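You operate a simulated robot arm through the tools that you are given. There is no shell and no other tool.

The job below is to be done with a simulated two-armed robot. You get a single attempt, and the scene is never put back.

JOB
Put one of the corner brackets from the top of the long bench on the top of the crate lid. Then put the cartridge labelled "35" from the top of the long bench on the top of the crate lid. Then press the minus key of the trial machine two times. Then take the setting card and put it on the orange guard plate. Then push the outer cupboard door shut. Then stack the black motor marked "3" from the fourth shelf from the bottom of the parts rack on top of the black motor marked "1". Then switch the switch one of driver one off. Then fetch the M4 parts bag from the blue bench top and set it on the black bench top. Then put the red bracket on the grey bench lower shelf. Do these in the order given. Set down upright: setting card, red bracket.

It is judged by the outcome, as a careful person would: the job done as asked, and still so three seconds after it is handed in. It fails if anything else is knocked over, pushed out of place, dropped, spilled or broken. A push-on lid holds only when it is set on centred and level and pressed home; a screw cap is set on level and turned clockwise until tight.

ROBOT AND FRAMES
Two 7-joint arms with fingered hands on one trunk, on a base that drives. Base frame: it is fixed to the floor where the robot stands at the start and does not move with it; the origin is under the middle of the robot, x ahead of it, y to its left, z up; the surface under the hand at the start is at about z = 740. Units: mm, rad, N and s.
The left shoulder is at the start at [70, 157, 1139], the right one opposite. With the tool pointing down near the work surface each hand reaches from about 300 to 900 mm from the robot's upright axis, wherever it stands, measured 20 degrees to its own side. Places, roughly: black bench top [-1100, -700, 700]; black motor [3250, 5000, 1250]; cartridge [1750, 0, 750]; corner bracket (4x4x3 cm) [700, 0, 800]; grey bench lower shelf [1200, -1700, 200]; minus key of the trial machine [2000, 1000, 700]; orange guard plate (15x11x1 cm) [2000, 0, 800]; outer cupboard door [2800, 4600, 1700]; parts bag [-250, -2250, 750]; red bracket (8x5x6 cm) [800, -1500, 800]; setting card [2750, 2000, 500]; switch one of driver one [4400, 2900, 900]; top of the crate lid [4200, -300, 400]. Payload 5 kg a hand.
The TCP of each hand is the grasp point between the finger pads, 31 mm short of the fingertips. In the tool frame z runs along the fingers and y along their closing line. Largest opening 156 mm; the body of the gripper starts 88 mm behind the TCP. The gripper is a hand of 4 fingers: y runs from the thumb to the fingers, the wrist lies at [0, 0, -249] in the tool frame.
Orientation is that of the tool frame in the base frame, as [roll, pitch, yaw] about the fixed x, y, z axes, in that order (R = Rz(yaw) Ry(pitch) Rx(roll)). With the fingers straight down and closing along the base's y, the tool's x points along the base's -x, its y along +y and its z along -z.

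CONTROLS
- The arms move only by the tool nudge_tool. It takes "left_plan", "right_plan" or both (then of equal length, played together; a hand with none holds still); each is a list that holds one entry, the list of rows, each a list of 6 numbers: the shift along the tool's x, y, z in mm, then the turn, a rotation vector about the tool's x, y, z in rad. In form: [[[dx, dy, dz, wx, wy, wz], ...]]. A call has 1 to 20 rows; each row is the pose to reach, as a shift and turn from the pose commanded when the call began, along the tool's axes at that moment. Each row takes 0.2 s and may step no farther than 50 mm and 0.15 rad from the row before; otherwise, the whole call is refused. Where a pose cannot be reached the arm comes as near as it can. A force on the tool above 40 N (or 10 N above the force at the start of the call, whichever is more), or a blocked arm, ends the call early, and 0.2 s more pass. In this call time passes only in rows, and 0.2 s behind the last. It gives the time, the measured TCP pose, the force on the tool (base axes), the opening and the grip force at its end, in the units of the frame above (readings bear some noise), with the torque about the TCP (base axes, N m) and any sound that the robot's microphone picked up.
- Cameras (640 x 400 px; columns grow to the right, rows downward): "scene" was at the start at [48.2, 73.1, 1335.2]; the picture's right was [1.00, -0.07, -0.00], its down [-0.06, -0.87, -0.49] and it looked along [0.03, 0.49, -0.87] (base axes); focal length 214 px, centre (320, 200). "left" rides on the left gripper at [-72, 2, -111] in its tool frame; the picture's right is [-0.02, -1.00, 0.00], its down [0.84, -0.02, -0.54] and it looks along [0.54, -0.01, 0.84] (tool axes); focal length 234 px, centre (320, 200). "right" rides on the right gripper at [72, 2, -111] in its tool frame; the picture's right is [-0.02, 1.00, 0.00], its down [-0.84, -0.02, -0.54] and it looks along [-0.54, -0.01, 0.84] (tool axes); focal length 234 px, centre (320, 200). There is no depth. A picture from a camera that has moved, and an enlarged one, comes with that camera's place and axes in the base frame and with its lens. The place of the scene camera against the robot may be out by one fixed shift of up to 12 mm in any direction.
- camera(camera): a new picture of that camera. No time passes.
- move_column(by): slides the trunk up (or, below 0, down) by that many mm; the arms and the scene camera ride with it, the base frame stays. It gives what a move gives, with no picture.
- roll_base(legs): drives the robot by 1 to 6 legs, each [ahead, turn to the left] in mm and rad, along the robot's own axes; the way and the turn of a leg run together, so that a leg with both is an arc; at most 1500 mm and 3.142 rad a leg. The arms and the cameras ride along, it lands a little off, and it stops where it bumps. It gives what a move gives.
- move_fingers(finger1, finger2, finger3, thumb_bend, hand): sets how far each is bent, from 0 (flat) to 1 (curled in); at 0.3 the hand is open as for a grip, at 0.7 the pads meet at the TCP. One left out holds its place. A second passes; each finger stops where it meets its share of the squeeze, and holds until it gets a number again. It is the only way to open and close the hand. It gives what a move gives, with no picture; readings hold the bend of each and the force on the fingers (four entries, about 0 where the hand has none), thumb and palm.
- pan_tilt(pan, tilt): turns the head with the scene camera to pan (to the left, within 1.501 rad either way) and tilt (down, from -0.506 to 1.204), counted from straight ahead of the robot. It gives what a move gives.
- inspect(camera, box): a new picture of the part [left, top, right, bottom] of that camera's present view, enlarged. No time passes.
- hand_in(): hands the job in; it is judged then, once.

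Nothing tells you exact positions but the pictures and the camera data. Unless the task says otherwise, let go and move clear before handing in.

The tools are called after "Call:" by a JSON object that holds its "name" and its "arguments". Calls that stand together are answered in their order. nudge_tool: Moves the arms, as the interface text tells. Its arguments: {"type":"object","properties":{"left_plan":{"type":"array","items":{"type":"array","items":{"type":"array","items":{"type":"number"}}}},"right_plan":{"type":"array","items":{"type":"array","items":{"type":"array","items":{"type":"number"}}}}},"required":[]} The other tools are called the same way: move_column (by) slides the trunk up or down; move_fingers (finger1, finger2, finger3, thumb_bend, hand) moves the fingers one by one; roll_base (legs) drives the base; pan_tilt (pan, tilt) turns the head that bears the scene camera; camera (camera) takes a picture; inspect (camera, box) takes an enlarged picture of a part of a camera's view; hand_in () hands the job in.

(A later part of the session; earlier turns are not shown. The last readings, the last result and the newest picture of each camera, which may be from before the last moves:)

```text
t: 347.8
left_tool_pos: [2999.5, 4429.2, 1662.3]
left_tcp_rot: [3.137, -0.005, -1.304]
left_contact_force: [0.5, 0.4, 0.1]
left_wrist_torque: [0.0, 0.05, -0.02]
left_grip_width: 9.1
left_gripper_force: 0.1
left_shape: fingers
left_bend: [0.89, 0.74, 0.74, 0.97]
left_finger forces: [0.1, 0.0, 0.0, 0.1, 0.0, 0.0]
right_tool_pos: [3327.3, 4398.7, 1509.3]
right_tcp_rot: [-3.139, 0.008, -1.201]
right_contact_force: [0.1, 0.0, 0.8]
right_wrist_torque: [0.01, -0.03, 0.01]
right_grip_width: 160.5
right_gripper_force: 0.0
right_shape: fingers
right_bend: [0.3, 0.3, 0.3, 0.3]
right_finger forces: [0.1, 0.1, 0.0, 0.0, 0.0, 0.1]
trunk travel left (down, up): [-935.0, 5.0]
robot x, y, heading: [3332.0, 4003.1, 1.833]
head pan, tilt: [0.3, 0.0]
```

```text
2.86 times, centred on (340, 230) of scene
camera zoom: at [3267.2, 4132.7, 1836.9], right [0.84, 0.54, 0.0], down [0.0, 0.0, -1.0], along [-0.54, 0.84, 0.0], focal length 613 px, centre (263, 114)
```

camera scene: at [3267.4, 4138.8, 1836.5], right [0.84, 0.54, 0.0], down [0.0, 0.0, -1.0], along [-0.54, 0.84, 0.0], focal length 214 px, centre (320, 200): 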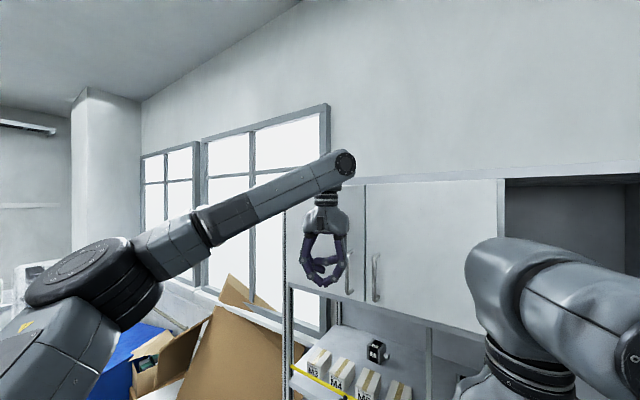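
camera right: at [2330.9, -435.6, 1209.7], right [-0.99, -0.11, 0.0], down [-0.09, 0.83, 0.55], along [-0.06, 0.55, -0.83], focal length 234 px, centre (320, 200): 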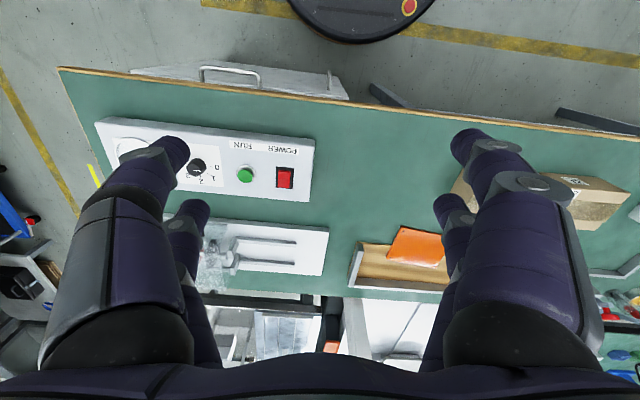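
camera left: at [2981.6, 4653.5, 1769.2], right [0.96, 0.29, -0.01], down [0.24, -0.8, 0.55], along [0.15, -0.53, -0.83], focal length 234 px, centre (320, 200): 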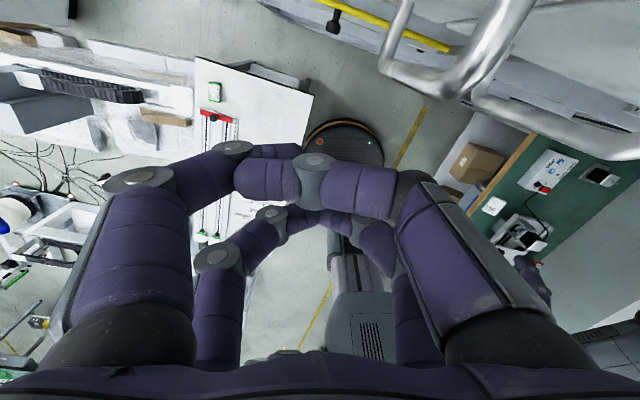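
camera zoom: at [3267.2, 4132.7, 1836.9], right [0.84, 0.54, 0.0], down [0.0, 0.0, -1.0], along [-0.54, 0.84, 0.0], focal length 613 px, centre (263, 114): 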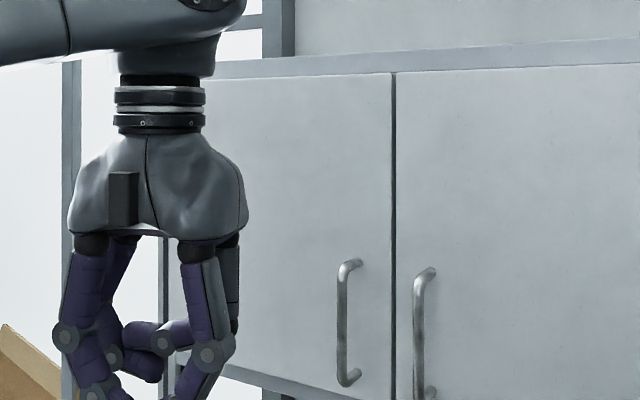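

The outer door is shut flush. Next the motors: I tuck the left hand back, lower the trunk, and reposition facing the rack.

Call:
{"name": "nudge_tool", "arguments": {"left_plan": [[[40, -5, 30, 0, 0, 0], [80, -10, 60, 0, 0, 0], [120, -15, 90, 0, 0, 0]]]}}

Call:
{"name": "roll_base", "arguments": {"legs": [[-100, 0], [0, -1.1], [330, 0], [0, 0.84]]}}

Call:
{"name": "move_column", "arguments": {"by": -300}}

Call:
{"name": "pan_tilt", "arguments": {"pan": 0.1, "tilt": 0.25}}

Call:
{"name": "camera", "arguments": {"camera": "scene"}}

```text
refused: row 1 steps farther than a row can; nothing moved
```

```text
t: 354.5
left_tool_pos: [3731.8, 4645.1, 1664.6]
left_tcp_rot: [-3.131, 0.01, -2.212]
left_contact_force: [4.8, -4.8, 0.4]
left_wrist_torque: [0.23, 0.15, -0.01]
left_grip_width: 12.3
left_gripper_force: 3.4
left_shape: fingers
left_bend: [0.83, 0.74, 0.74, 0.96]
left_finger forces: [5.8, 0.2, 0.0, 0.0, 0.0, 0.0]
right_tool_pos: [3908.4, 4373.1, 1507.9]
right_tcp_rot: [-3.141, 0.006, -2.09]
right_contact_force: [0.0, 0.0, 1.0]
right_wrist_torque: [0.0, -0.03, 0.0]
right_grip_width: 160.1
right_gripper_force: 0.0
right_shape: fingers
right_bend: [0.3, 0.3, 0.3, 0.3]
right_finger forces: [0.1, 0.1, 0.0, 0.0, 0.0, 0.0]
trunk travel left (down, up): [-935.0, 5.0]
robot x, y, heading: [3603.2, 4120.3, 0.949]
head pan, tilt: [0.3, 0.0]
stopped in leg 4: the force on the tool passed its limit at 86 N (the readings are from after the stop); the commanded pose is now the measured one
```

```text
t: 356.6
left_tool_pos: [3733.1, 4650.2, 1437.4]
left_tcp_rot: [-3.127, 0.034, -2.206]
left_contact_force: [1.3, -0.4, 4.0]
left_wrist_torque: [0.4, 0.0, -0.18]
left_grip_width: 12.4
left_gripper_force: 0.0
left_shape: fingers
left_bend: [0.83, 0.74, 0.74, 0.96]
left_finger forces: [0.0, 0.0, 0.0, 0.0, 0.0, 0.1]
right_tool_pos: [3908.1, 4374.6, 1274.2]
right_tcp_rot: [-3.14, 0.008, -2.091]
right_contact_force: [0.2, -0.5, 0.2]
right_wrist_torque: [0.02, -0.02, -0.01]
right_grip_width: 160.0
right_gripper_force: 0.1
right_shape: fingers
right_bend: [0.3, 0.3, 0.3, 0.3]
right_finger forces: [0.0, 0.0, 0.1, 0.0, 0.0, 0.0]
trunk travel left (down, up): [-701.0, 239.0]
robot x, y, heading: [3602.5, 4119.2, 0.942]
head pan, tilt: [0.3, 0.0]
stopped: the force on the tool passed its limit at 63 N (the readings are from after the stop); the commanded pose is now the measured one
```

```text
t: 357.4
left_tool_pos: [3734.3, 4652.3, 1437.8]
left_tcp_rot: [-3.128, 0.035, -2.204]
left_contact_force: [0.1, -0.8, 0.2]
left_wrist_torque: [0.06, 0.03, 0.02]
left_grip_width: 12.7
left_gripper_force: 0.2
left_shape: fingers
left_bend: [0.83, 0.74, 0.74, 0.96]
left_finger forces: [0.1, 0.0, 0.1, 0.0, 0.0, 0.5]
right_tool_pos: [3907.6, 4374.3, 1274.7]
right_tcp_rot: [-3.139, 0.006, -2.091]
right_contact_force: [0.1, -0.6, -0.2]
right_wrist_torque: [-0.01, 0.0, 0.0]
right_grip_width: 160.1
right_gripper_force: 0.1
right_shape: fingers
right_bend: [0.3, 0.3, 0.3, 0.3]
right_finger forces: [0.0, 0.0, 0.0, 0.0, 0.1, 0.0]
trunk travel left (down, up): [-701.0, 239.0]
robot x, y, heading: [3604.3, 4117.7, 0.949]
head pan, tilt: [0.099, 0.25]
```

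```text
taken
camera scene: at [3673.8, 4248.2, 1580.0], right [0.86, -0.5, 0.0], down [-0.12, -0.21, -0.97], along [0.49, 0.84, -0.25], focal length 214 px, centre (320, 200)
```

scene: 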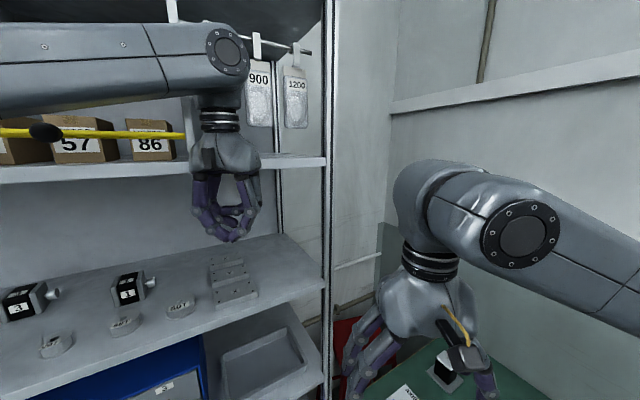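

The hand brushed the rack front during the turn. I look closely before moving further.

Call:
{"name": "inspect", "arguments": {"camera": "scene", "box": [0, 0, 330, 260]}}

Call:
{"name": "camera", "arguments": {"camera": "left"}}

Call:
{"name": "pan_tilt", "arguments": {"pan": 0.5, "tilt": 0.0}}

Call:
{"name": "camera", "arguments": {"camera": "scene"}}

```text
1.54 times, centred on (165, 130) of scene
camera zoom: at [3673.8, 4248.2, 1580.0], right [0.86, -0.5, 0.0], down [-0.12, -0.21, -0.97], along [0.49, 0.84, -0.25], focal length 330 px, centre (558, 308)
```

zoom: 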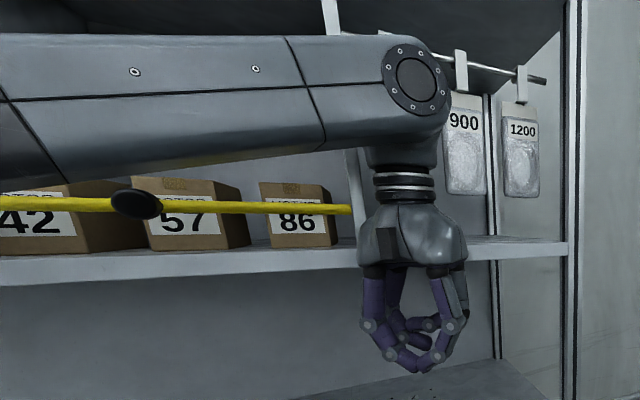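

```text
taken
camera left: at [3770.3, 4708.2, 1552.2], right [0.82, -0.57, 0.02], down [-0.5, -0.7, 0.52], along [-0.29, -0.43, -0.86], focal length 234 px, centre (320, 200)
```

left: 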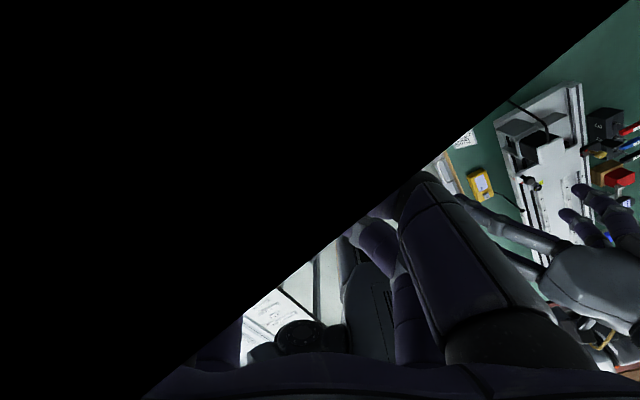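

```text
t: 358.2
left_tool_pos: [3733.7, 4651.8, 1438.4]
left_tcp_rot: [-3.128, 0.036, -2.203]
left_contact_force: [0.0, -1.0, 0.4]
left_wrist_torque: [0.04, -0.01, 0.03]
left_grip_width: 12.6
left_gripper_force: 0.1
left_shape: fingers
left_bend: [0.83, 0.74, 0.74, 0.96]
left_finger forces: [0.0, 0.0, 0.1, 0.1, 0.0, 0.3]
right_tool_pos: [3907.0, 4373.9, 1275.1]
right_tcp_rot: [-3.138, 0.007, -2.09]
right_contact_force: [-0.3, 0.0, 0.2]
right_wrist_torque: [0.02, -0.03, -0.02]
right_grip_width: 159.8
right_gripper_force: 0.2
right_shape: fingers
right_bend: [0.3, 0.3, 0.3, 0.3]
right_finger forces: [0.0, 0.0, 0.1, 0.0, 0.1, 0.0]
trunk travel left (down, up): [-701.0, 239.0]
robot x, y, heading: [3602.7, 4122.0, 0.942]
head pan, tilt: [0.499, 0.0]
```

```text
taken
camera scene: at [3638.6, 4256.7, 1603.0], right [0.99, -0.13, 0.0], down [0.0, 0.0, -1.0], along [0.13, 0.99, 0.0], focal length 214 px, centre (320, 200)
```

scene: 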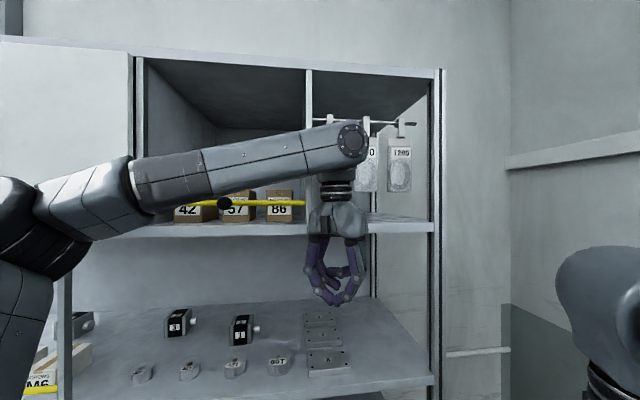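

Call:
{"name": "nudge_tool", "arguments": {"left_plan": [[[20, 0, 0, 0, 0, 0], [60, 0, 0, 0, 0, 0], [105, 0, 0, 0, 0, 0], [150, 0, 0, 0, 0, 0], [190, 0, 0, 0, 0, 0]]]}}

Call:
{"name": "camera", "arguments": {"camera": "scene"}}

Call:
{"name": "camera", "arguments": {"camera": "left"}}

```text
t: 359.4
left_tool_pos: [3617.3, 4496.3, 1432.5]
left_tcp_rot: [-3.126, 0.037, -2.204]
left_contact_force: [-0.4, 0.4, 0.7]
left_wrist_torque: [0.04, -0.07, -0.01]
left_grip_width: 12.3
left_gripper_force: 0.1
left_shape: fingers
left_bend: [0.83, 0.74, 0.74, 0.96]
left_finger forces: [0.1, 0.0, 0.0, 0.1, 0.0, 0.1]
right_tool_pos: [3904.7, 4373.1, 1275.0]
right_tcp_rot: [-3.138, 0.007, -2.091]
right_contact_force: [-0.3, -0.2, -0.4]
right_wrist_torque: [0.04, -0.04, 0.0]
right_grip_width: 160.2
right_gripper_force: 0.0
right_shape: fingers
right_bend: [0.3, 0.3, 0.3, 0.3]
right_finger forces: [0.1, 0.0, 0.1, 0.1, 0.0, 0.1]
trunk travel left (down, up): [-701.0, 239.0]
robot x, y, heading: [3606.7, 4119.6, 0.941]
head pan, tilt: [0.499, 0.0]
```

```text
taken
camera scene: at [3636.3, 4254.2, 1603.3], right [0.99, -0.13, 0.0], down [0.0, 0.0, -1.0], along [0.13, 0.99, 0.0], focal length 214 px, centre (320, 200)
```

scene: 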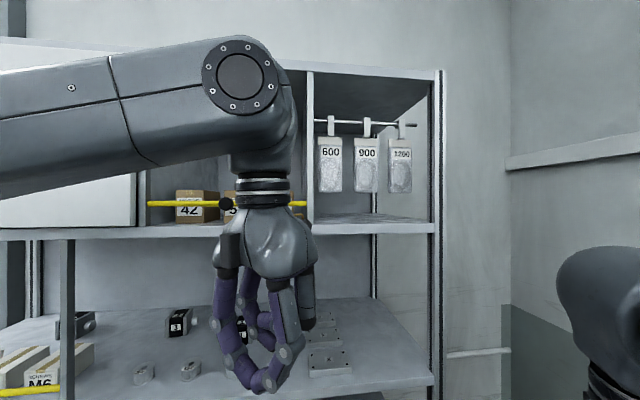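

```text
taken
camera left: at [3654.1, 4552.6, 1548.0], right [0.82, -0.57, 0.02], down [-0.5, -0.7, 0.51], along [-0.28, -0.43, -0.86], focal length 234 px, centre (320, 200)
```

left: 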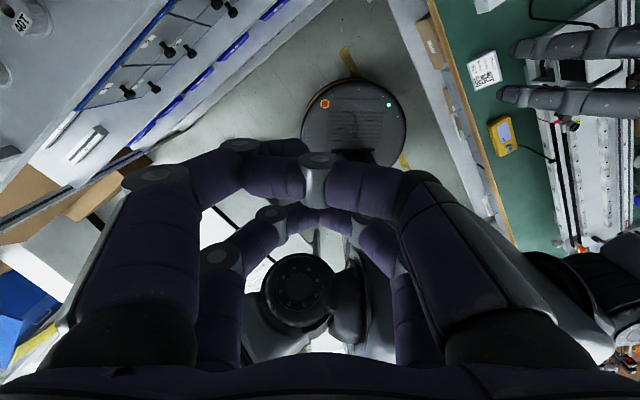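

Nothing was displaced. I turn in place to face the rack squarely.

Call:
{"name": "roll_base", "arguments": {"legs": [[0, 0.63]]}}

Call:
{"name": "pan_tilt", "arguments": {"pan": 0.1, "tilt": 0.35}}

Call:
{"name": "camera", "arguments": {"camera": "scene"}}

```text
t: 361.6
left_tool_pos: [3391.5, 4433.2, 1432.5]
left_tcp_rot: [-3.128, 0.035, -1.569]
left_contact_force: [0.3, -0.3, 0.4]
left_wrist_torque: [0.02, 0.03, -0.01]
left_grip_width: 12.3
left_gripper_force: 0.1
left_shape: fingers
left_bend: [0.83, 0.74, 0.74, 0.96]
left_finger forces: [0.1, 0.1, 0.1, 0.0, 0.0, 0.0]
right_tool_pos: [3698.3, 4505.5, 1274.5]
right_tcp_rot: [-3.139, 0.007, -1.456]
right_contact_force: [-0.5, 0.3, -0.3]
right_wrist_torque: [-0.02, -0.03, 0.0]
right_grip_width: 160.0
right_gripper_force: 0.0
right_shape: fingers
right_bend: [0.3, 0.3, 0.3, 0.3]
right_finger forces: [0.0, 0.1, 0.0, 0.1, 0.0, 0.0]
trunk travel left (down, up): [-701.0, 239.0]
robot x, y, heading: [3604.9, 4118.4, 1.581]
head pan, tilt: [0.499, 0.0]
```

```text
t: 362.4
left_tool_pos: [3389.9, 4433.8, 1434.0]
left_tcp_rot: [-3.127, 0.036, -1.57]
left_contact_force: [0.4, -0.5, 1.2]
left_wrist_torque: [-0.01, 0.04, 0.05]
left_grip_width: 12.6
left_gripper_force: 0.0
left_shape: fingers
left_bend: [0.83, 0.74, 0.74, 0.96]
left_finger forces: [0.0, 0.0, 0.1, 0.1, 0.0, 0.1]
right_tool_pos: [3696.2, 4504.9, 1273.8]
right_tcp_rot: [-3.137, 0.006, -1.457]
right_contact_force: [0.5, 0.4, 0.4]
right_wrist_torque: [0.0, 0.02, 0.0]
right_grip_width: 160.2
right_gripper_force: 0.0
right_shape: fingers
right_bend: [0.3, 0.3, 0.3, 0.3]
right_finger forces: [0.1, 0.0, 0.0, 0.0, 0.0, 0.0]
trunk travel left (down, up): [-701.0, 239.0]
robot x, y, heading: [3603.0, 4120.3, 1.577]
head pan, tilt: [0.099, 0.351]
```

```text
taken
camera scene: at [3586.6, 4269.5, 1570.6], right [0.99, 0.11, 0.0], down [0.04, -0.34, -0.94], along [-0.1, 0.93, -0.34], focal length 214 px, centre (320, 200)
```

scene: 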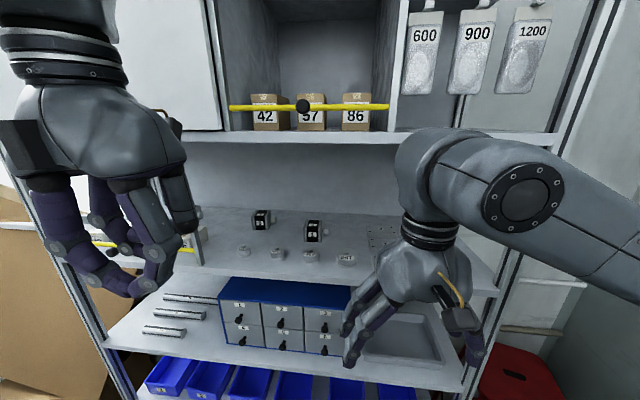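

Call:
{"name": "inspect", "arguments": {"camera": "scene", "box": [220, 190, 380, 290]}}

Call:
{"name": "inspect", "arguments": {"camera": "scene", "box": [240, 200, 340, 250]}}

```text
4.00 times, centred on (300, 240) of scene
camera zoom: at [3586.6, 4269.5, 1570.6], right [0.99, 0.11, 0.0], down [0.04, -0.34, -0.94], along [-0.1, 0.93, -0.34], focal length 858 px, centre (400, 40)
```

zoom: 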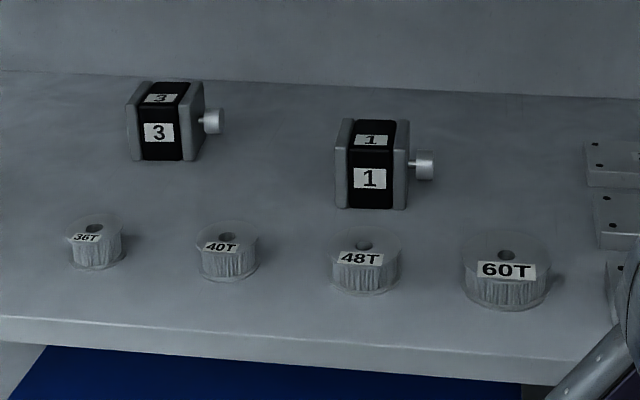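

```text
6.40 times, centred on (290, 225) of scene
camera zoom: at [3586.6, 4269.5, 1570.6], right [0.99, 0.11, 0.0], down [0.04, -0.34, -0.94], along [-0.1, 0.93, -0.34], focal length 1373 px, centre (512, 40)
```

zoom: 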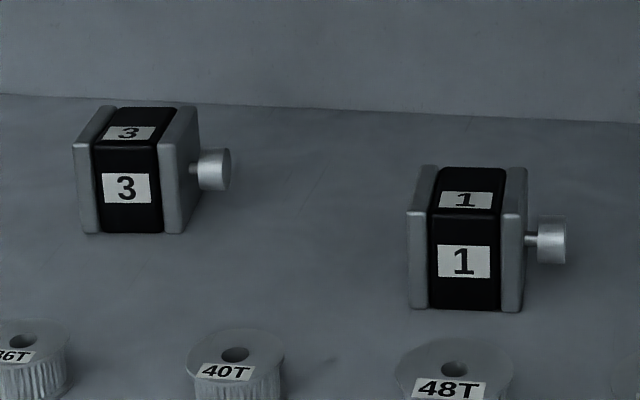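

Motor "3" is near (3300, 4960) and motor "1" near (3500, 4898), with small pulleys in front. I move the left arm out of the way and turn the right hand toward a sideways grip (closing front-to-back).

Call:
{"name": "nudge_tool", "arguments": {"left_plan": [[[17, 44, 0, 0, 0, 0], [34, 88, 0, 0, 0, 0], [51, 132, 0, 0, 0, 0], [68, 176, 0, 0, 0, 0], [86, 220, 0, 0, 0, 0], [104, 264, 0, 0, 0, 0]]], "right_plan": [[[15, 0, 0, 0, 0, 0.14], [30, 0, 0, 0, 0, 0.28], [45, 0, 0, 0, 0, 0.42], [60, 0, 0, 0, 0, 0.56], [70, 0, 0, 0, 0, 0.7], [80, 0, 0, 0, 0, 0.84]]]}}

Call:
{"name": "nudge_tool", "arguments": {"right_plan": [[[0, 0, 0, 0, 0, 0.14], [0, 0, 0, 0, 0, 0.28], [0, 0, 0, 0, 0, 0.42], [0, 0, 0, 0, 0, 0.56], [0, 0, 0, 0, 0, 0.7], [0, 0, 0, 0, 0, 0.845]]]}}

Call:
{"name": "camera", "arguments": {"camera": "scene"}}

```text
t: 364.0
left_tool_pos: [3128.8, 4327.4, 1423.9]
left_tcp_rot: [-3.13, 0.035, -1.569]
left_contact_force: [0.6, -0.5, -0.2]
left_wrist_torque: [-0.01, 0.06, -0.01]
left_grip_width: 12.4
left_gripper_force: 0.0
left_shape: fingers
left_bend: [0.83, 0.74, 0.74, 0.96]
left_finger forces: [0.1, 0.1, 0.1, 0.0, 0.0, 0.0]
right_tool_pos: [3704.7, 4381.1, 1170.1]
right_tcp_rot: [-2.804, -0.36, -2.352]
right_contact_force: [0.8, 0.7, 0.1]
right_wrist_torque: [0.01, 0.01, 0.01]
right_grip_width: 160.2
right_gripper_force: 0.1
right_shape: fingers
right_bend: [0.3, 0.3, 0.3, 0.3]
right_finger forces: [0.0, 0.1, 0.1, 0.0, 0.1, 0.1]
right hand out of reach, approached as far as the arm can: row 4, 6
trunk travel left (down, up): [-701.0, 239.0]
robot x, y, heading: [3605.6, 4116.5, 1.583]
head pan, tilt: [0.099, 0.351]
stopped in row 6 (right hand): the arm was blocked; the commanded pose is now the measured one
```

```text
t: 365.4
left_tool_pos: [3124.1, 4329.2, 1422.2]
left_tcp_rot: [-3.126, 0.034, -1.572]
left_contact_force: [-1.0, 0.7, -0.1]
left_wrist_torque: [-0.01, 0.0, 0.03]
left_grip_width: 12.7
left_gripper_force: 0.1
left_shape: fingers
left_bend: [0.83, 0.74, 0.74, 0.96]
left_finger forces: [0.1, 0.0, 0.0, 0.0, 0.0, 0.0]
right_tool_pos: [3699.8, 4381.7, 1169.1]
right_tcp_rot: [-2.657, 0.003, -3.138]
right_contact_force: [-0.4, -0.1, 0.1]
right_wrist_torque: [0.01, -0.02, 0.0]
right_grip_width: 160.2
right_gripper_force: 0.0
right_shape: fingers
right_bend: [0.3, 0.3, 0.3, 0.3]
right_finger forces: [0.1, 0.1, 0.1, 0.0, 0.1, 0.1]
trunk travel left (down, up): [-701.0, 239.0]
robot x, y, heading: [3605.4, 4124.5, 1.578]
head pan, tilt: [0.099, 0.351]
```

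```text
taken
camera scene: at [3585.7, 4269.5, 1570.5], right [0.99, 0.11, 0.0], down [0.04, -0.34, -0.94], along [-0.1, 0.93, -0.34], focal length 214 px, centre (320, 200)
```

scene: 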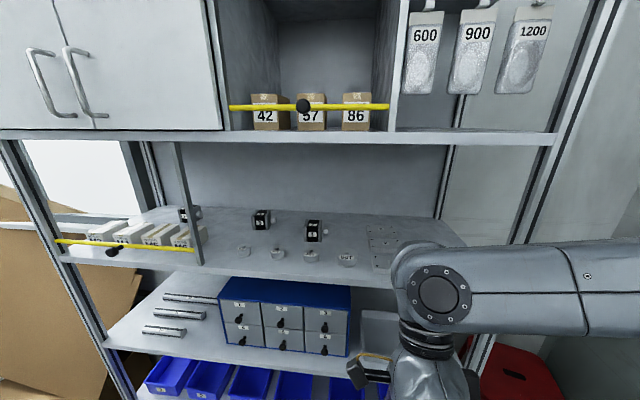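

Call:
{"name": "nudge_tool", "arguments": {"right_plan": [[[35, 1, -28, -0.07, 0, 0], [70, 2, -56, -0.14, 0, 0], [105, 3, -84, -0.21, 0, 0], [140, 5, -112, -0.28, 0, 0], [175, 6, -140, -0.35, 0, 0], [210, 8, -168, -0.42, 0, 0], [250, 9.3, -197, -0.485, 0, 0]]]}}

Call:
{"name": "camera", "arguments": {"camera": "scene"}}

```text
t: 367.0
left_tool_pos: [3122.4, 4330.2, 1421.5]
left_tcp_rot: [-3.124, 0.034, -1.571]
left_contact_force: [-0.3, 0.8, -0.7]
left_wrist_torque: [0.03, -0.04, 0.03]
left_grip_width: 12.6
left_gripper_force: 0.0
left_shape: fingers
left_bend: [0.83, 0.74, 0.74, 0.96]
left_finger forces: [0.1, 0.0, 0.0, 0.0, 0.0, 0.1]
right_tool_pos: [3448.7, 4484.7, 1341.3]
right_tcp_rot: [3.139, 0.005, -3.138]
right_contact_force: [0.4, 0.4, 1.1]
right_wrist_torque: [0.01, -0.04, 0.01]
right_grip_width: 160.2
right_gripper_force: 0.1
right_shape: fingers
right_bend: [0.3, 0.3, 0.3, 0.3]
right_finger forces: [0.0, 0.1, 0.0, 0.0, 0.0, 0.0]
trunk travel left (down, up): [-701.0, 239.0]
robot x, y, heading: [3604.6, 4120.9, 1.577]
head pan, tilt: [0.099, 0.351]
```

```text
taken
camera scene: at [3583.2, 4269.7, 1570.5], right [0.99, 0.11, 0.0], down [0.04, -0.34, -0.94], along [-0.1, 0.93, -0.34], focal length 214 px, centre (320, 200)
```

scene: 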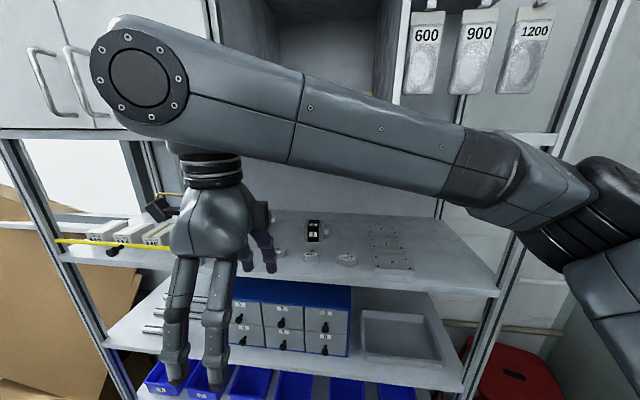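

Call:
{"name": "nudge_tool", "arguments": {"right_plan": [[[0, 0, 0, 0, 0.142, 0], [0, 0, 0, 0, 0.284, 0], [0, 0, 0, 0, 0.426, 0], [0, 0, 0, 0, 0.568, 0], [0, 0, 0, 0, 0.71, 0], [0, 0, 0, 0, 0.852, 0], [0, 0, 0, 0, 0.994, 0], [0, 0, 0, 0, 1.134, 0]]]}}

Call:
{"name": "camera", "arguments": {"camera": "scene"}}

Call:
{"name": "camera", "arguments": {"camera": "right"}}

```text
t: 368.8
left_tool_pos: [3125.4, 4329.3, 1421.0]
left_tcp_rot: [-3.126, 0.034, -1.57]
left_contact_force: [-0.3, -0.3, -0.9]
left_wrist_torque: [0.03, -0.05, 0.0]
left_grip_width: 12.6
left_gripper_force: 0.0
left_shape: fingers
left_bend: [0.83, 0.74, 0.74, 0.96]
left_finger forces: [0.1, 0.0, 0.0, 0.0, 0.0, 0.0]
right_tool_pos: [3447.9, 4480.5, 1339.9]
right_tcp_rot: [-3.141, -0.994, -3.136]
right_contact_force: [-0.9, -0.5, 0.1]
right_wrist_torque: [0.02, -0.01, 0.02]
right_grip_width: 160.0
right_gripper_force: 0.0
right_shape: fingers
right_bend: [0.3, 0.3, 0.3, 0.3]
right_finger forces: [0.0, 0.1, 0.0, 0.1, 0.0, 0.0]
right hand out of reach, approached as far as the arm can: row 8
trunk travel left (down, up): [-701.0, 239.0]
robot x, y, heading: [3607.3, 4121.3, 1.576]
head pan, tilt: [0.099, 0.351]
```

```text
taken
camera scene: at [3585.9, 4269.6, 1570.6], right [0.99, 0.11, 0.0], down [0.04, -0.34, -0.94], along [-0.1, 0.93, -0.34], focal length 214 px, centre (320, 200)
```

scene: 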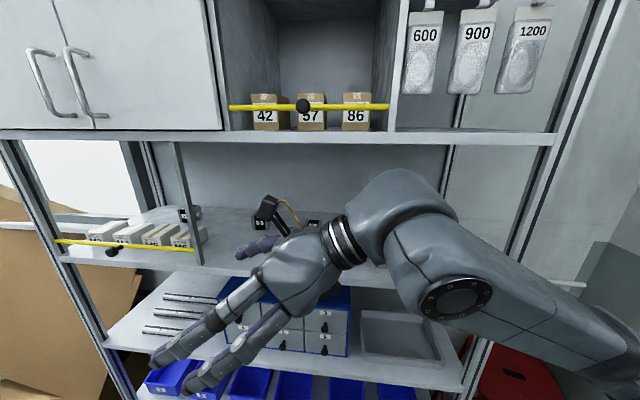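

```text
taken
camera right: at [3502.1, 4483.9, 1461.9], right [0.01, 1.0, -0.02], down [0.91, -0.02, -0.4], along [-0.4, -0.02, -0.91], focal length 234 px, centre (320, 200)
```

right: 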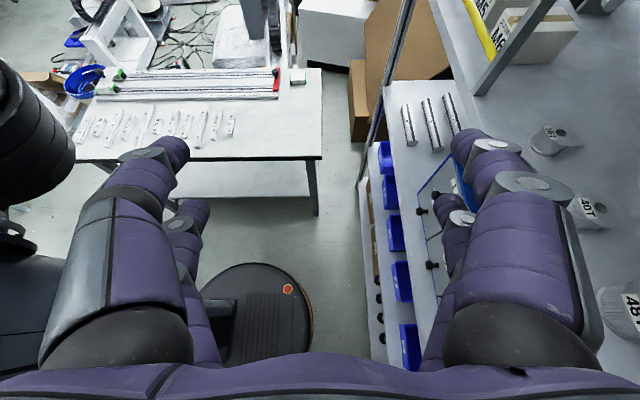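

The right hand now lies sideways (57°). I lower slightly and drive forward so the hand enters between the shelves.

Call:
{"name": "move_column", "arguments": {"by": -28}}

Call:
{"name": "roll_base", "arguments": {"legs": [[150, 0]]}}

Call:
{"name": "camera", "arguments": {"camera": "scene"}}

Call:
{"name": "camera", "arguments": {"camera": "right"}}

```text
t: 369.6
left_tool_pos: [3125.5, 4330.1, 1393.8]
left_tcp_rot: [-3.125, 0.035, -1.571]
left_contact_force: [0.4, -0.2, -1.1]
left_wrist_torque: [0.05, 0.01, 0.0]
left_grip_width: 12.5
left_gripper_force: 0.0
left_shape: fingers
left_bend: [0.83, 0.74, 0.74, 0.96]
left_finger forces: [0.0, 0.1, 0.1, 0.0, 0.0, 0.0]
right_tool_pos: [3447.6, 4481.5, 1312.4]
right_tcp_rot: [-3.14, -0.992, -3.138]
right_contact_force: [-0.1, 0.2, 0.3]
right_wrist_torque: [-0.02, 0.0, -0.01]
right_grip_width: 159.9
right_gripper_force: 0.1
right_shape: fingers
right_bend: [0.3, 0.3, 0.3, 0.3]
right_finger forces: [0.1, 0.0, 0.1, 0.0, 0.1, 0.1]
trunk travel left (down, up): [-673.0, 267.0]
robot x, y, heading: [3604.7, 4123.2, 1.578]
head pan, tilt: [0.099, 0.351]
```

```text
t: 370.9
left_tool_pos: [3124.5, 4479.0, 1394.6]
left_tcp_rot: [-3.128, 0.037, -1.572]
left_contact_force: [-0.4, 0.4, 0.8]
left_wrist_torque: [-0.02, 0.0, -0.03]
left_grip_width: 12.5
left_gripper_force: 0.0
left_shape: fingers
left_bend: [0.83, 0.74, 0.74, 0.96]
left_finger forces: [0.0, 0.0, 0.0, 0.0, 0.0, 0.1]
right_tool_pos: [3447.9, 4631.0, 1313.3]
right_tcp_rot: [3.14, -0.991, -3.135]
right_contact_force: [0.2, 0.8, 0.3]
right_wrist_torque: [0.01, 0.03, -0.06]
right_grip_width: 160.3
right_gripper_force: 0.1
right_shape: fingers
right_bend: [0.3, 0.3, 0.3, 0.3]
right_finger forces: [0.0, 0.0, 0.0, 0.0, 0.1, 0.1]
trunk travel left (down, up): [-673.0, 267.0]
robot x, y, heading: [3599.6, 4269.1, 1.586]
head pan, tilt: [0.099, 0.351]
```

```text
taken
camera scene: at [3586.2, 4418.3, 1542.8], right [0.99, 0.11, 0.0], down [0.04, -0.34, -0.94], along [-0.1, 0.93, -0.34], focal length 214 px, centre (320, 200)
```

scene: 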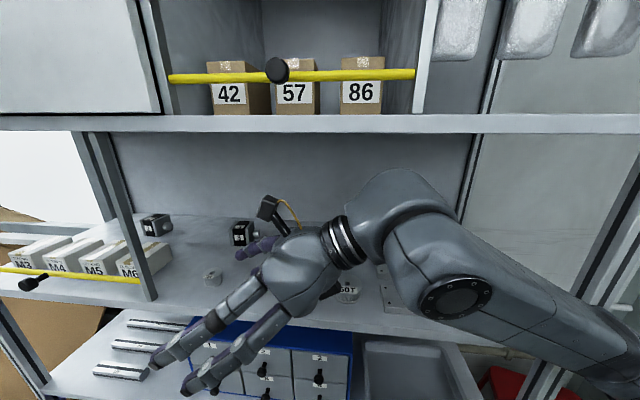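

```text
taken
camera right: at [3502.7, 4632.8, 1434.5], right [0.01, 1.0, -0.02], down [0.91, -0.02, -0.4], along [-0.4, -0.01, -0.91], focal length 234 px, centre (320, 200)
```

right: 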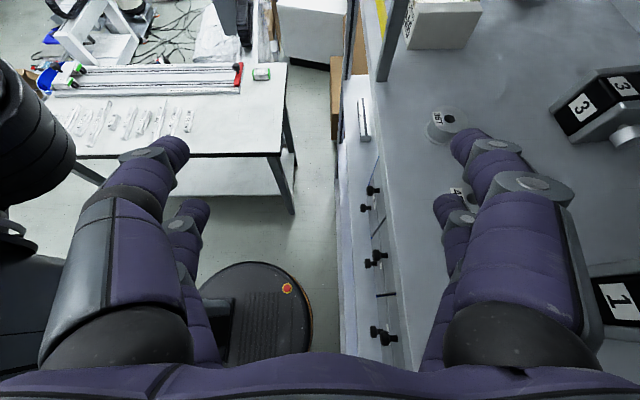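

Call:
{"name": "move_fingers", "arguments": {"hand": "right", "finger1": 0.44, "finger2": 0.44, "finger3": 0.44, "thumb_bend": 0.44}}

Call:
{"name": "nudge_tool", "arguments": {"right_plan": [[[12, 40, 18, 0, 0, 0], [24, 80, 36, 0, 0, 0], [36, 120, 54, 0, 0, 0], [48, 160, 72, 0, 0, 0]]]}}

Call:
{"name": "camera", "arguments": {"camera": "scene"}}

Call:
{"name": "camera", "arguments": {"camera": "right"}}

```text
t: 371.9
left_tool_pos: [3124.2, 4481.6, 1394.0]
left_tcp_rot: [-3.127, 0.035, -1.573]
left_contact_force: [-0.6, -0.3, -0.8]
left_wrist_torque: [0.05, 0.0, 0.01]
left_grip_width: 12.8
left_gripper_force: 0.1
left_shape: fingers
left_bend: [0.83, 0.74, 0.74, 0.96]
left_finger forces: [0.1, 0.1, 0.0, 0.0, 0.0, 0.0]
right_tool_pos: [3450.5, 4631.3, 1312.2]
right_tcp_rot: [3.138, -0.991, -3.138]
right_contact_force: [1.1, 0.1, 1.6]
right_wrist_torque: [0.01, -0.02, -0.03]
right_grip_width: 106.1
right_gripper_force: 0.1
right_shape: fingers
right_bend: [0.44, 0.44, 0.44, 0.44]
right_finger forces: [0.0, 0.0, 0.0, 0.0, 0.0, 0.0]
trunk travel left (down, up): [-673.0, 267.0]
robot x, y, heading: [3605.3, 4269.0, 1.575]
head pan, tilt: [0.099, 0.351]
```

```text
t: 372.9
left_tool_pos: [3133.7, 4458.1, 1402.2]
left_tcp_rot: [-3.133, 0.052, -1.575]
left_contact_force: [-1.1, 1.1, -0.5]
left_wrist_torque: [-0.09, -0.06, -0.01]
left_grip_width: 12.4
left_gripper_force: 0.0
left_shape: fingers
left_bend: [0.83, 0.74, 0.74, 0.96]
left_finger forces: [0.1, 0.1, 0.0, 0.0, 0.0, 0.0]
right_tool_pos: [3374.6, 4775.5, 1318.3]
right_tcp_rot: [3.116, -0.995, -3.125]
right_contact_force: [-0.7, 0.8, -1.9]
right_wrist_torque: [-0.01, 0.02, 0.05]
right_grip_width: 105.0
right_gripper_force: 0.1
right_shape: fingers
right_bend: [0.44, 0.44, 0.44, 0.44]
right_finger forces: [0.1, 0.0, 0.1, 0.1, 0.1, 0.0]
trunk travel left (down, up): [-673.0, 267.0]
robot x, y, heading: [3601.7, 4266.9, 1.568]
head pan, tilt: [0.099, 0.351]
```

```text
taken
camera scene: at [3596.6, 4390.0, 1545.7], right [1.0, 0.1, 0.0], down [0.03, -0.32, -0.95], along [-0.09, 0.94, -0.32], focal length 214 px, centre (320, 200)
```

scene: 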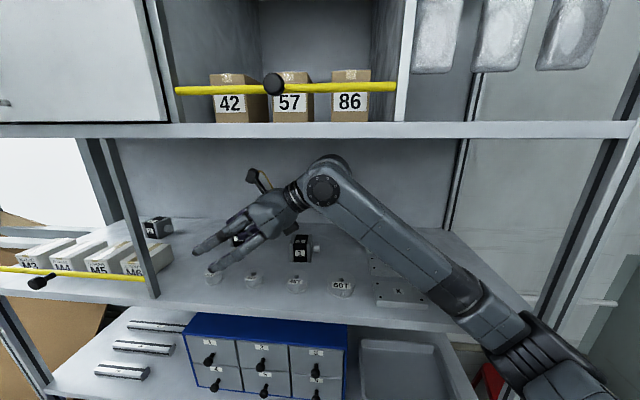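

```text
taken
camera right: at [3428.2, 4775.5, 1441.2], right [0.02, 1.0, -0.01], down [0.91, -0.02, -0.41], along [-0.41, 0.0, -0.91], focal length 234 px, centre (320, 200)
```

right: 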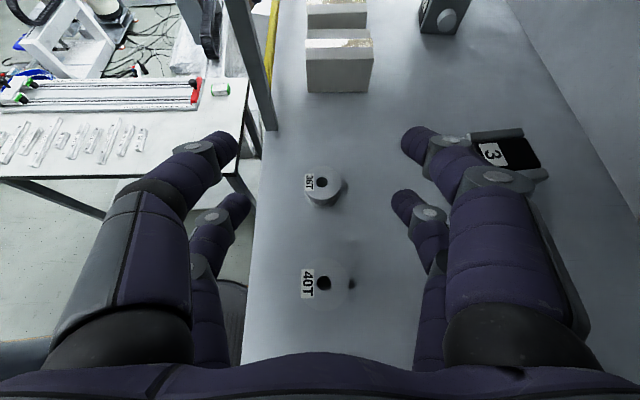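

Call:
{"name": "pan_tilt", "arguments": {"pan": 0.0, "tilt": 0.55}}

Call:
{"name": "camera", "arguments": {"camera": "scene"}}

```text
t: 373.7
left_tool_pos: [3135.7, 4456.7, 1403.0]
left_tcp_rot: [-3.134, 0.056, -1.573]
left_contact_force: [0.2, 0.2, 0.3]
left_wrist_torque: [0.0, 0.04, -0.04]
left_grip_width: 12.8
left_gripper_force: 0.1
left_shape: fingers
left_bend: [0.83, 0.74, 0.74, 0.96]
left_finger forces: [0.0, 0.0, 0.1, 0.0, 0.1, 0.0]
right_tool_pos: [3373.5, 4772.1, 1320.7]
right_tcp_rot: [3.112, -0.999, -3.116]
right_contact_force: [0.0, -0.3, 0.4]
right_wrist_torque: [0.02, 0.02, -0.02]
right_grip_width: 105.0
right_gripper_force: 0.0
right_shape: fingers
right_bend: [0.44, 0.44, 0.44, 0.44]
right_finger forces: [0.0, 0.0, 0.0, 0.1, 0.0, 0.0]
trunk travel left (down, up): [-673.0, 267.0]
robot x, y, heading: [3606.5, 4272.8, 1.573]
head pan, tilt: [0.0, 0.55]
```

```text
taken
camera scene: at [3608.5, 4386.0, 1527.6], right [1.0, 0.0, -0.01], down [-0.01, -0.5, -0.86], along [0.0, 0.86, -0.5], focal length 214 px, centre (320, 200)
```

scene: 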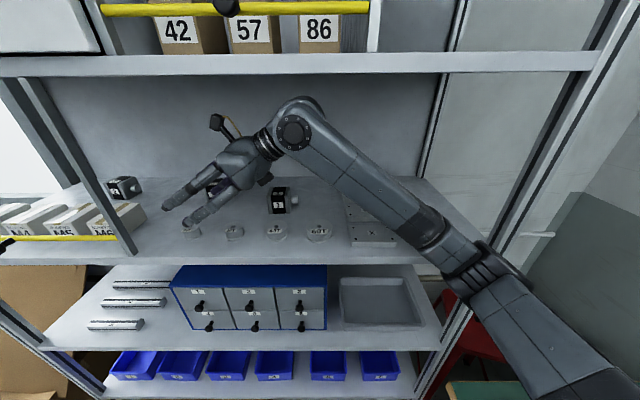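

The right elbow is touching the rack's right upright and leaning the robot back. I retract and move the robot to the left before reaching in.

Call:
{"name": "nudge_tool", "arguments": {"right_plan": [[[-12, -40, -18, 0, 0, 0], [-24, -80, -36, 0, 0, 0], [-36, -120, -54, 0, 0, 0], [-48, -160, -72, 0, 0, 0]]]}}

Call:
{"name": "camera", "arguments": {"camera": "scene"}}

```text
t: 374.7
left_tool_pos: [3144.1, 4478.6, 1401.8]
left_tcp_rot: [3.14, 0.038, -1.575]
left_contact_force: [0.2, -1.3, 1.2]
left_wrist_torque: [0.09, 0.09, -0.04]
left_grip_width: 12.7
left_gripper_force: 0.1
left_shape: fingers
left_bend: [0.83, 0.74, 0.74, 0.96]
left_finger forces: [0.0, 0.1, 0.1, 0.0, 0.1, 0.2]
right_tool_pos: [3470.3, 4630.9, 1313.0]
right_tcp_rot: [3.141, -1.004, -3.139]
right_contact_force: [0.8, -0.2, 0.8]
right_wrist_torque: [0.03, -0.01, -0.05]
right_grip_width: 105.3
right_gripper_force: 0.0
right_shape: fingers
right_bend: [0.44, 0.44, 0.44, 0.44]
right_finger forces: [0.0, 0.0, 0.1, 0.0, 0.1, 0.0]
trunk travel left (down, up): [-673.0, 267.0]
robot x, y, heading: [3606.2, 4274.9, 1.576]
head pan, tilt: [0.0, 0.55]
```

```text
taken
camera scene: at [3616.3, 4414.5, 1525.0], right [1.0, 0.0, -0.01], down [-0.01, -0.52, -0.85], along [-0.01, 0.85, -0.52], focal length 214 px, centre (320, 200)
```

scene: 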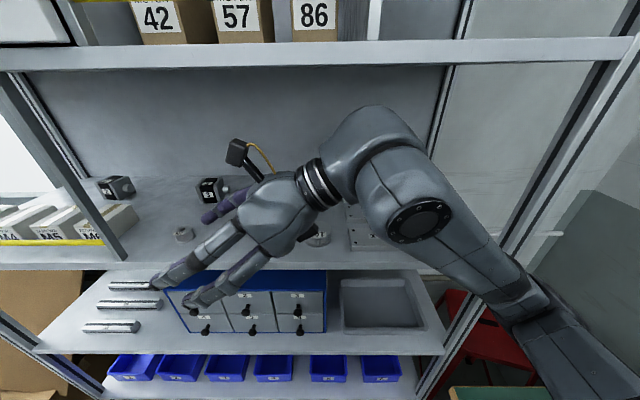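

Call:
{"name": "roll_base", "arguments": {"legs": [[-120, 0], [0, -0.5], [-330, 0], [0, 0.5]]}}

Call:
{"name": "roll_base", "arguments": {"legs": [[300, 0]]}}

Call:
{"name": "camera", "arguments": {"camera": "scene"}}

```text
t: 380.5
left_tool_pos: [2970.2, 4074.0, 1394.4]
left_tcp_rot: [-3.129, 0.036, -1.568]
left_contact_force: [-0.8, -0.6, -0.1]
left_wrist_torque: [-0.03, 0.0, -0.01]
left_grip_width: 12.8
left_gripper_force: 0.0
left_shape: fingers
left_bend: [0.83, 0.74, 0.74, 0.96]
left_finger forces: [0.0, 0.1, 0.1, 0.0, 0.1, 0.0]
right_tool_pos: [3295.7, 4228.1, 1308.0]
right_tcp_rot: [-3.14, -0.991, -3.136]
right_contact_force: [0.1, 0.7, -0.1]
right_wrist_torque: [-0.01, -0.02, -0.02]
right_grip_width: 105.6
right_gripper_force: 0.2
right_shape: fingers
right_bend: [0.44, 0.44, 0.44, 0.44]
right_finger forces: [0.1, 0.0, 0.0, 0.1, 0.1, 0.1]
trunk travel left (down, up): [-673.0, 267.0]
robot x, y, heading: [3452.3, 3862.2, 1.578]
head pan, tilt: [0.0, 0.55]
```

```text
t: 382.5
left_tool_pos: [2965.1, 4370.8, 1396.1]
left_tcp_rot: [-3.128, 0.033, -1.563]
left_contact_force: [0.5, 0.2, 0.6]
left_wrist_torque: [0.03, -0.01, 0.01]
left_grip_width: 12.6
left_gripper_force: 0.0
left_shape: fingers
left_bend: [0.83, 0.74, 0.74, 0.96]
left_finger forces: [0.1, 0.0, 0.1, 0.1, 0.1, 0.1]
right_tool_pos: [3290.4, 4526.2, 1310.3]
right_tcp_rot: [-3.141, -0.991, -3.13]
right_contact_force: [-0.1, -0.3, 0.6]
right_wrist_torque: [0.02, 0.02, -0.01]
right_grip_width: 105.0
right_gripper_force: 0.1
right_shape: fingers
right_bend: [0.44, 0.44, 0.44, 0.44]
right_finger forces: [0.1, 0.0, 0.0, 0.1, 0.0, 0.0]
trunk travel left (down, up): [-673.0, 267.0]
robot x, y, heading: [3447.4, 4165.0, 1.584]
head pan, tilt: [0.0, 0.55]
```

```text
taken
camera scene: at [3436.8, 4311.1, 1524.4], right [1.0, 0.01, 0.0], down [0.01, -0.52, -0.85], along [-0.01, 0.85, -0.52], focal length 214 px, centre (320, 200)
```

scene: 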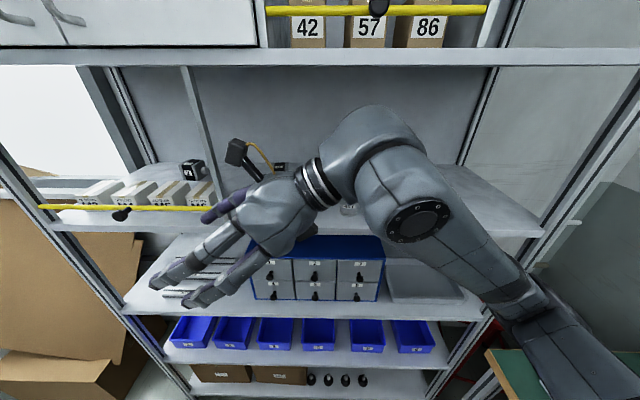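

Call:
{"name": "nudge_tool", "arguments": {"right_plan": [[[-8.5, 0, -13, 0, 0, 0]]]}}

Call:
{"name": "roll_base", "arguments": {"legs": [[110, -0.01]]}}

Call:
{"name": "nudge_tool", "arguments": {"right_plan": [[[0, 40, 0, 0, 0, 0], [0, 80, 0, 0, 0, 0], [0, 120, 0, 0, 0, 0]]]}}

Call:
{"name": "camera", "arguments": {"camera": "scene"}}

Call:
{"name": "camera", "arguments": {"camera": "right"}}

```text
t: 382.9
left_tool_pos: [2968.3, 4369.4, 1394.7]
left_tcp_rot: [-3.128, 0.037, -1.564]
left_contact_force: [0.6, 0.0, 0.5]
left_wrist_torque: [0.02, 0.06, -0.01]
left_grip_width: 12.8
left_gripper_force: 0.0
left_shape: fingers
left_bend: [0.83, 0.74, 0.74, 0.96]
left_finger forces: [0.1, 0.0, 0.0, 0.0, 0.0, 0.0]
right_tool_pos: [3306.1, 4524.2, 1310.9]
right_tcp_rot: [3.139, -0.993, -3.127]
right_contact_force: [0.1, 0.4, 0.1]
right_wrist_torque: [-0.02, 0.0, -0.03]
right_grip_width: 105.2
right_gripper_force: 0.1
right_shape: fingers
right_bend: [0.44, 0.44, 0.44, 0.44]
right_finger forces: [0.2, 0.1, 0.0, 0.1, 0.0, 0.0]
trunk travel left (down, up): [-673.0, 267.0]
robot x, y, heading: [3444.1, 4163.1, 1.587]
head pan, tilt: [0.0, 0.55]
```

```text
t: 384.1
left_tool_pos: [2967.1, 4485.4, 1394.9]
left_tcp_rot: [-3.127, 0.034, -1.574]
left_contact_force: [0.4, -0.1, -0.2]
left_wrist_torque: [-0.04, -0.01, -0.03]
left_grip_width: 12.6
left_gripper_force: 0.1
left_shape: fingers
left_bend: [0.83, 0.74, 0.74, 0.96]
left_finger forces: [0.0, 0.0, 0.0, 0.1, 0.0, 0.0]
right_tool_pos: [3308.1, 4635.9, 1309.1]
right_tcp_rot: [-3.141, -0.991, -3.14]
right_contact_force: [0.4, -0.2, 0.3]
right_wrist_torque: [0.02, 0.02, 0.02]
right_grip_width: 105.0
right_gripper_force: 0.1
right_shape: fingers
right_bend: [0.44, 0.44, 0.44, 0.44]
right_finger forces: [0.0, 0.0, 0.2, 0.0, 0.0, 0.0]
trunk travel left (down, up): [-673.0, 267.0]
robot x, y, heading: [3443.4, 4271.2, 1.578]
head pan, tilt: [0.0, 0.55]
```

```text
t: 384.9
left_tool_pos: [2967.1, 4482.1, 1394.8]
left_tcp_rot: [-3.128, 0.039, -1.575]
left_contact_force: [-0.1, 0.5, 0.0]
left_wrist_torque: [0.05, 0.01, -0.01]
left_grip_width: 12.6
left_gripper_force: 0.1
left_shape: fingers
left_bend: [0.83, 0.74, 0.74, 0.96]
left_finger forces: [0.1, 0.0, 0.0, 0.1, 0.0, 0.1]
right_tool_pos: [3307.7, 4755.3, 1309.7]
right_tcp_rot: [3.139, -0.992, -3.135]
right_contact_force: [-0.1, -0.5, -0.7]
right_wrist_torque: [0.01, 0.01, -0.01]
right_grip_width: 105.2
right_gripper_force: 0.0
right_shape: fingers
right_bend: [0.44, 0.44, 0.44, 0.44]
right_finger forces: [0.0, 0.0, 0.0, 0.0, 0.0, 0.0]
trunk travel left (down, up): [-673.0, 267.0]
robot x, y, heading: [3445.6, 4271.2, 1.572]
head pan, tilt: [0.0, 0.55]
```

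```text
taken
camera scene: at [3437.2, 4417.2, 1524.7], right [1.0, 0.0, 0.0], down [0.0, -0.52, -0.85], along [0.0, 0.85, -0.52], focal length 214 px, centre (320, 200)
```

scene: 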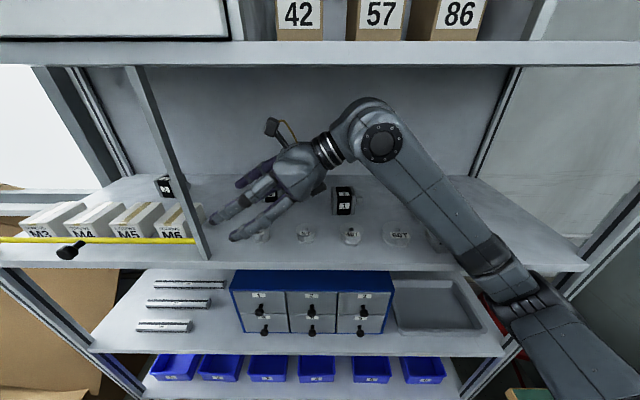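

```text
taken
camera right: at [3360.7, 4756.9, 1432.3], right [0.01, 1.0, -0.02], down [0.91, -0.02, -0.4], along [-0.4, -0.01, -0.91], focal length 234 px, centre (320, 200)
```

right: 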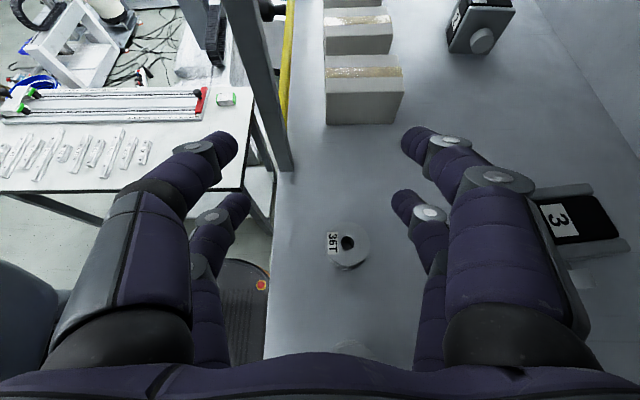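

Call:
{"name": "nudge_tool", "arguments": {"right_plan": [[[6.7, 20, -4.4, 0, 0, 0], [6.7, 60, -4.4, 0, 0, 0], [6.7, 100, -4.4, 0, 0, 0], [6.7, 140, -4.4, 0, 0, 0], [6.7, 175, -4.4, 0, 0, 0], [6.7, 195, -4.4, 0, 0, 0]]]}}

Call:
{"name": "camera", "arguments": {"camera": "scene"}}

Call:
{"name": "camera", "arguments": {"camera": "right"}}

```text
t: 386.5
left_tool_pos: [2965.4, 4483.3, 1392.7]
left_tcp_rot: [-3.123, 0.038, -1.58]
left_contact_force: [-0.5, -0.5, -1.3]
left_wrist_torque: [-0.06, -0.13, 0.01]
left_grip_width: 12.5
left_gripper_force: 0.0
left_shape: fingers
left_bend: [0.83, 0.74, 0.74, 0.96]
left_finger forces: [0.0, 0.0, 0.0, 0.1, 0.0, 0.0]
right_tool_pos: [3314.6, 4949.9, 1318.2]
right_tcp_rot: [3.128, -0.988, 3.14]
right_contact_force: [0.2, 1.0, 0.2]
right_wrist_torque: [-0.05, 0.07, 0.09]
right_grip_width: 104.9
right_gripper_force: 0.1
right_shape: fingers
right_bend: [0.44, 0.44, 0.44, 0.44]
right_finger forces: [0.1, 0.1, 0.0, 0.0, 0.0, 0.1]
trunk travel left (down, up): [-673.0, 267.0]
robot x, y, heading: [3445.1, 4272.3, 1.56]
head pan, tilt: [0.0, 0.55]
stopped in row 6 (right hand): the arm was blocked; the commanded pose is now the measured one
```

```text
taken
camera scene: at [3436.4, 4382.0, 1529.6], right [1.0, -0.01, 0.0], down [0.0, -0.5, -0.87], along [0.01, 0.87, -0.5], focal length 214 px, centre (320, 200)
```

scene: 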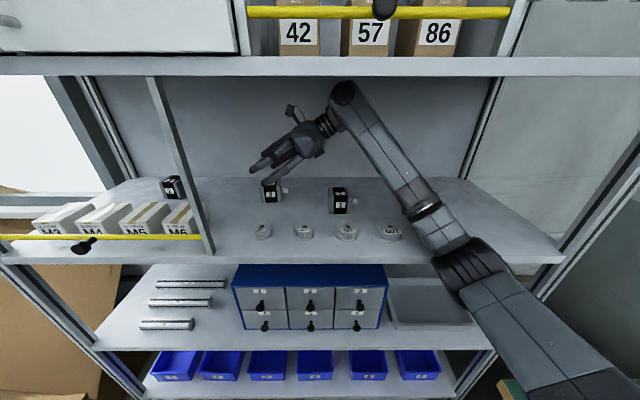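

```text
taken
camera right: at [3367.5, 4950.0, 1440.7], right [0.03, 1.0, -0.01], down [0.92, -0.03, -0.4], along [-0.4, 0.0, -0.92], focal length 234 px, centre (320, 200)
```

right: 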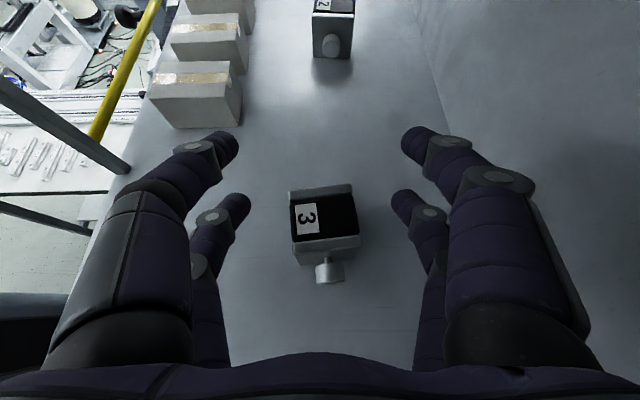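

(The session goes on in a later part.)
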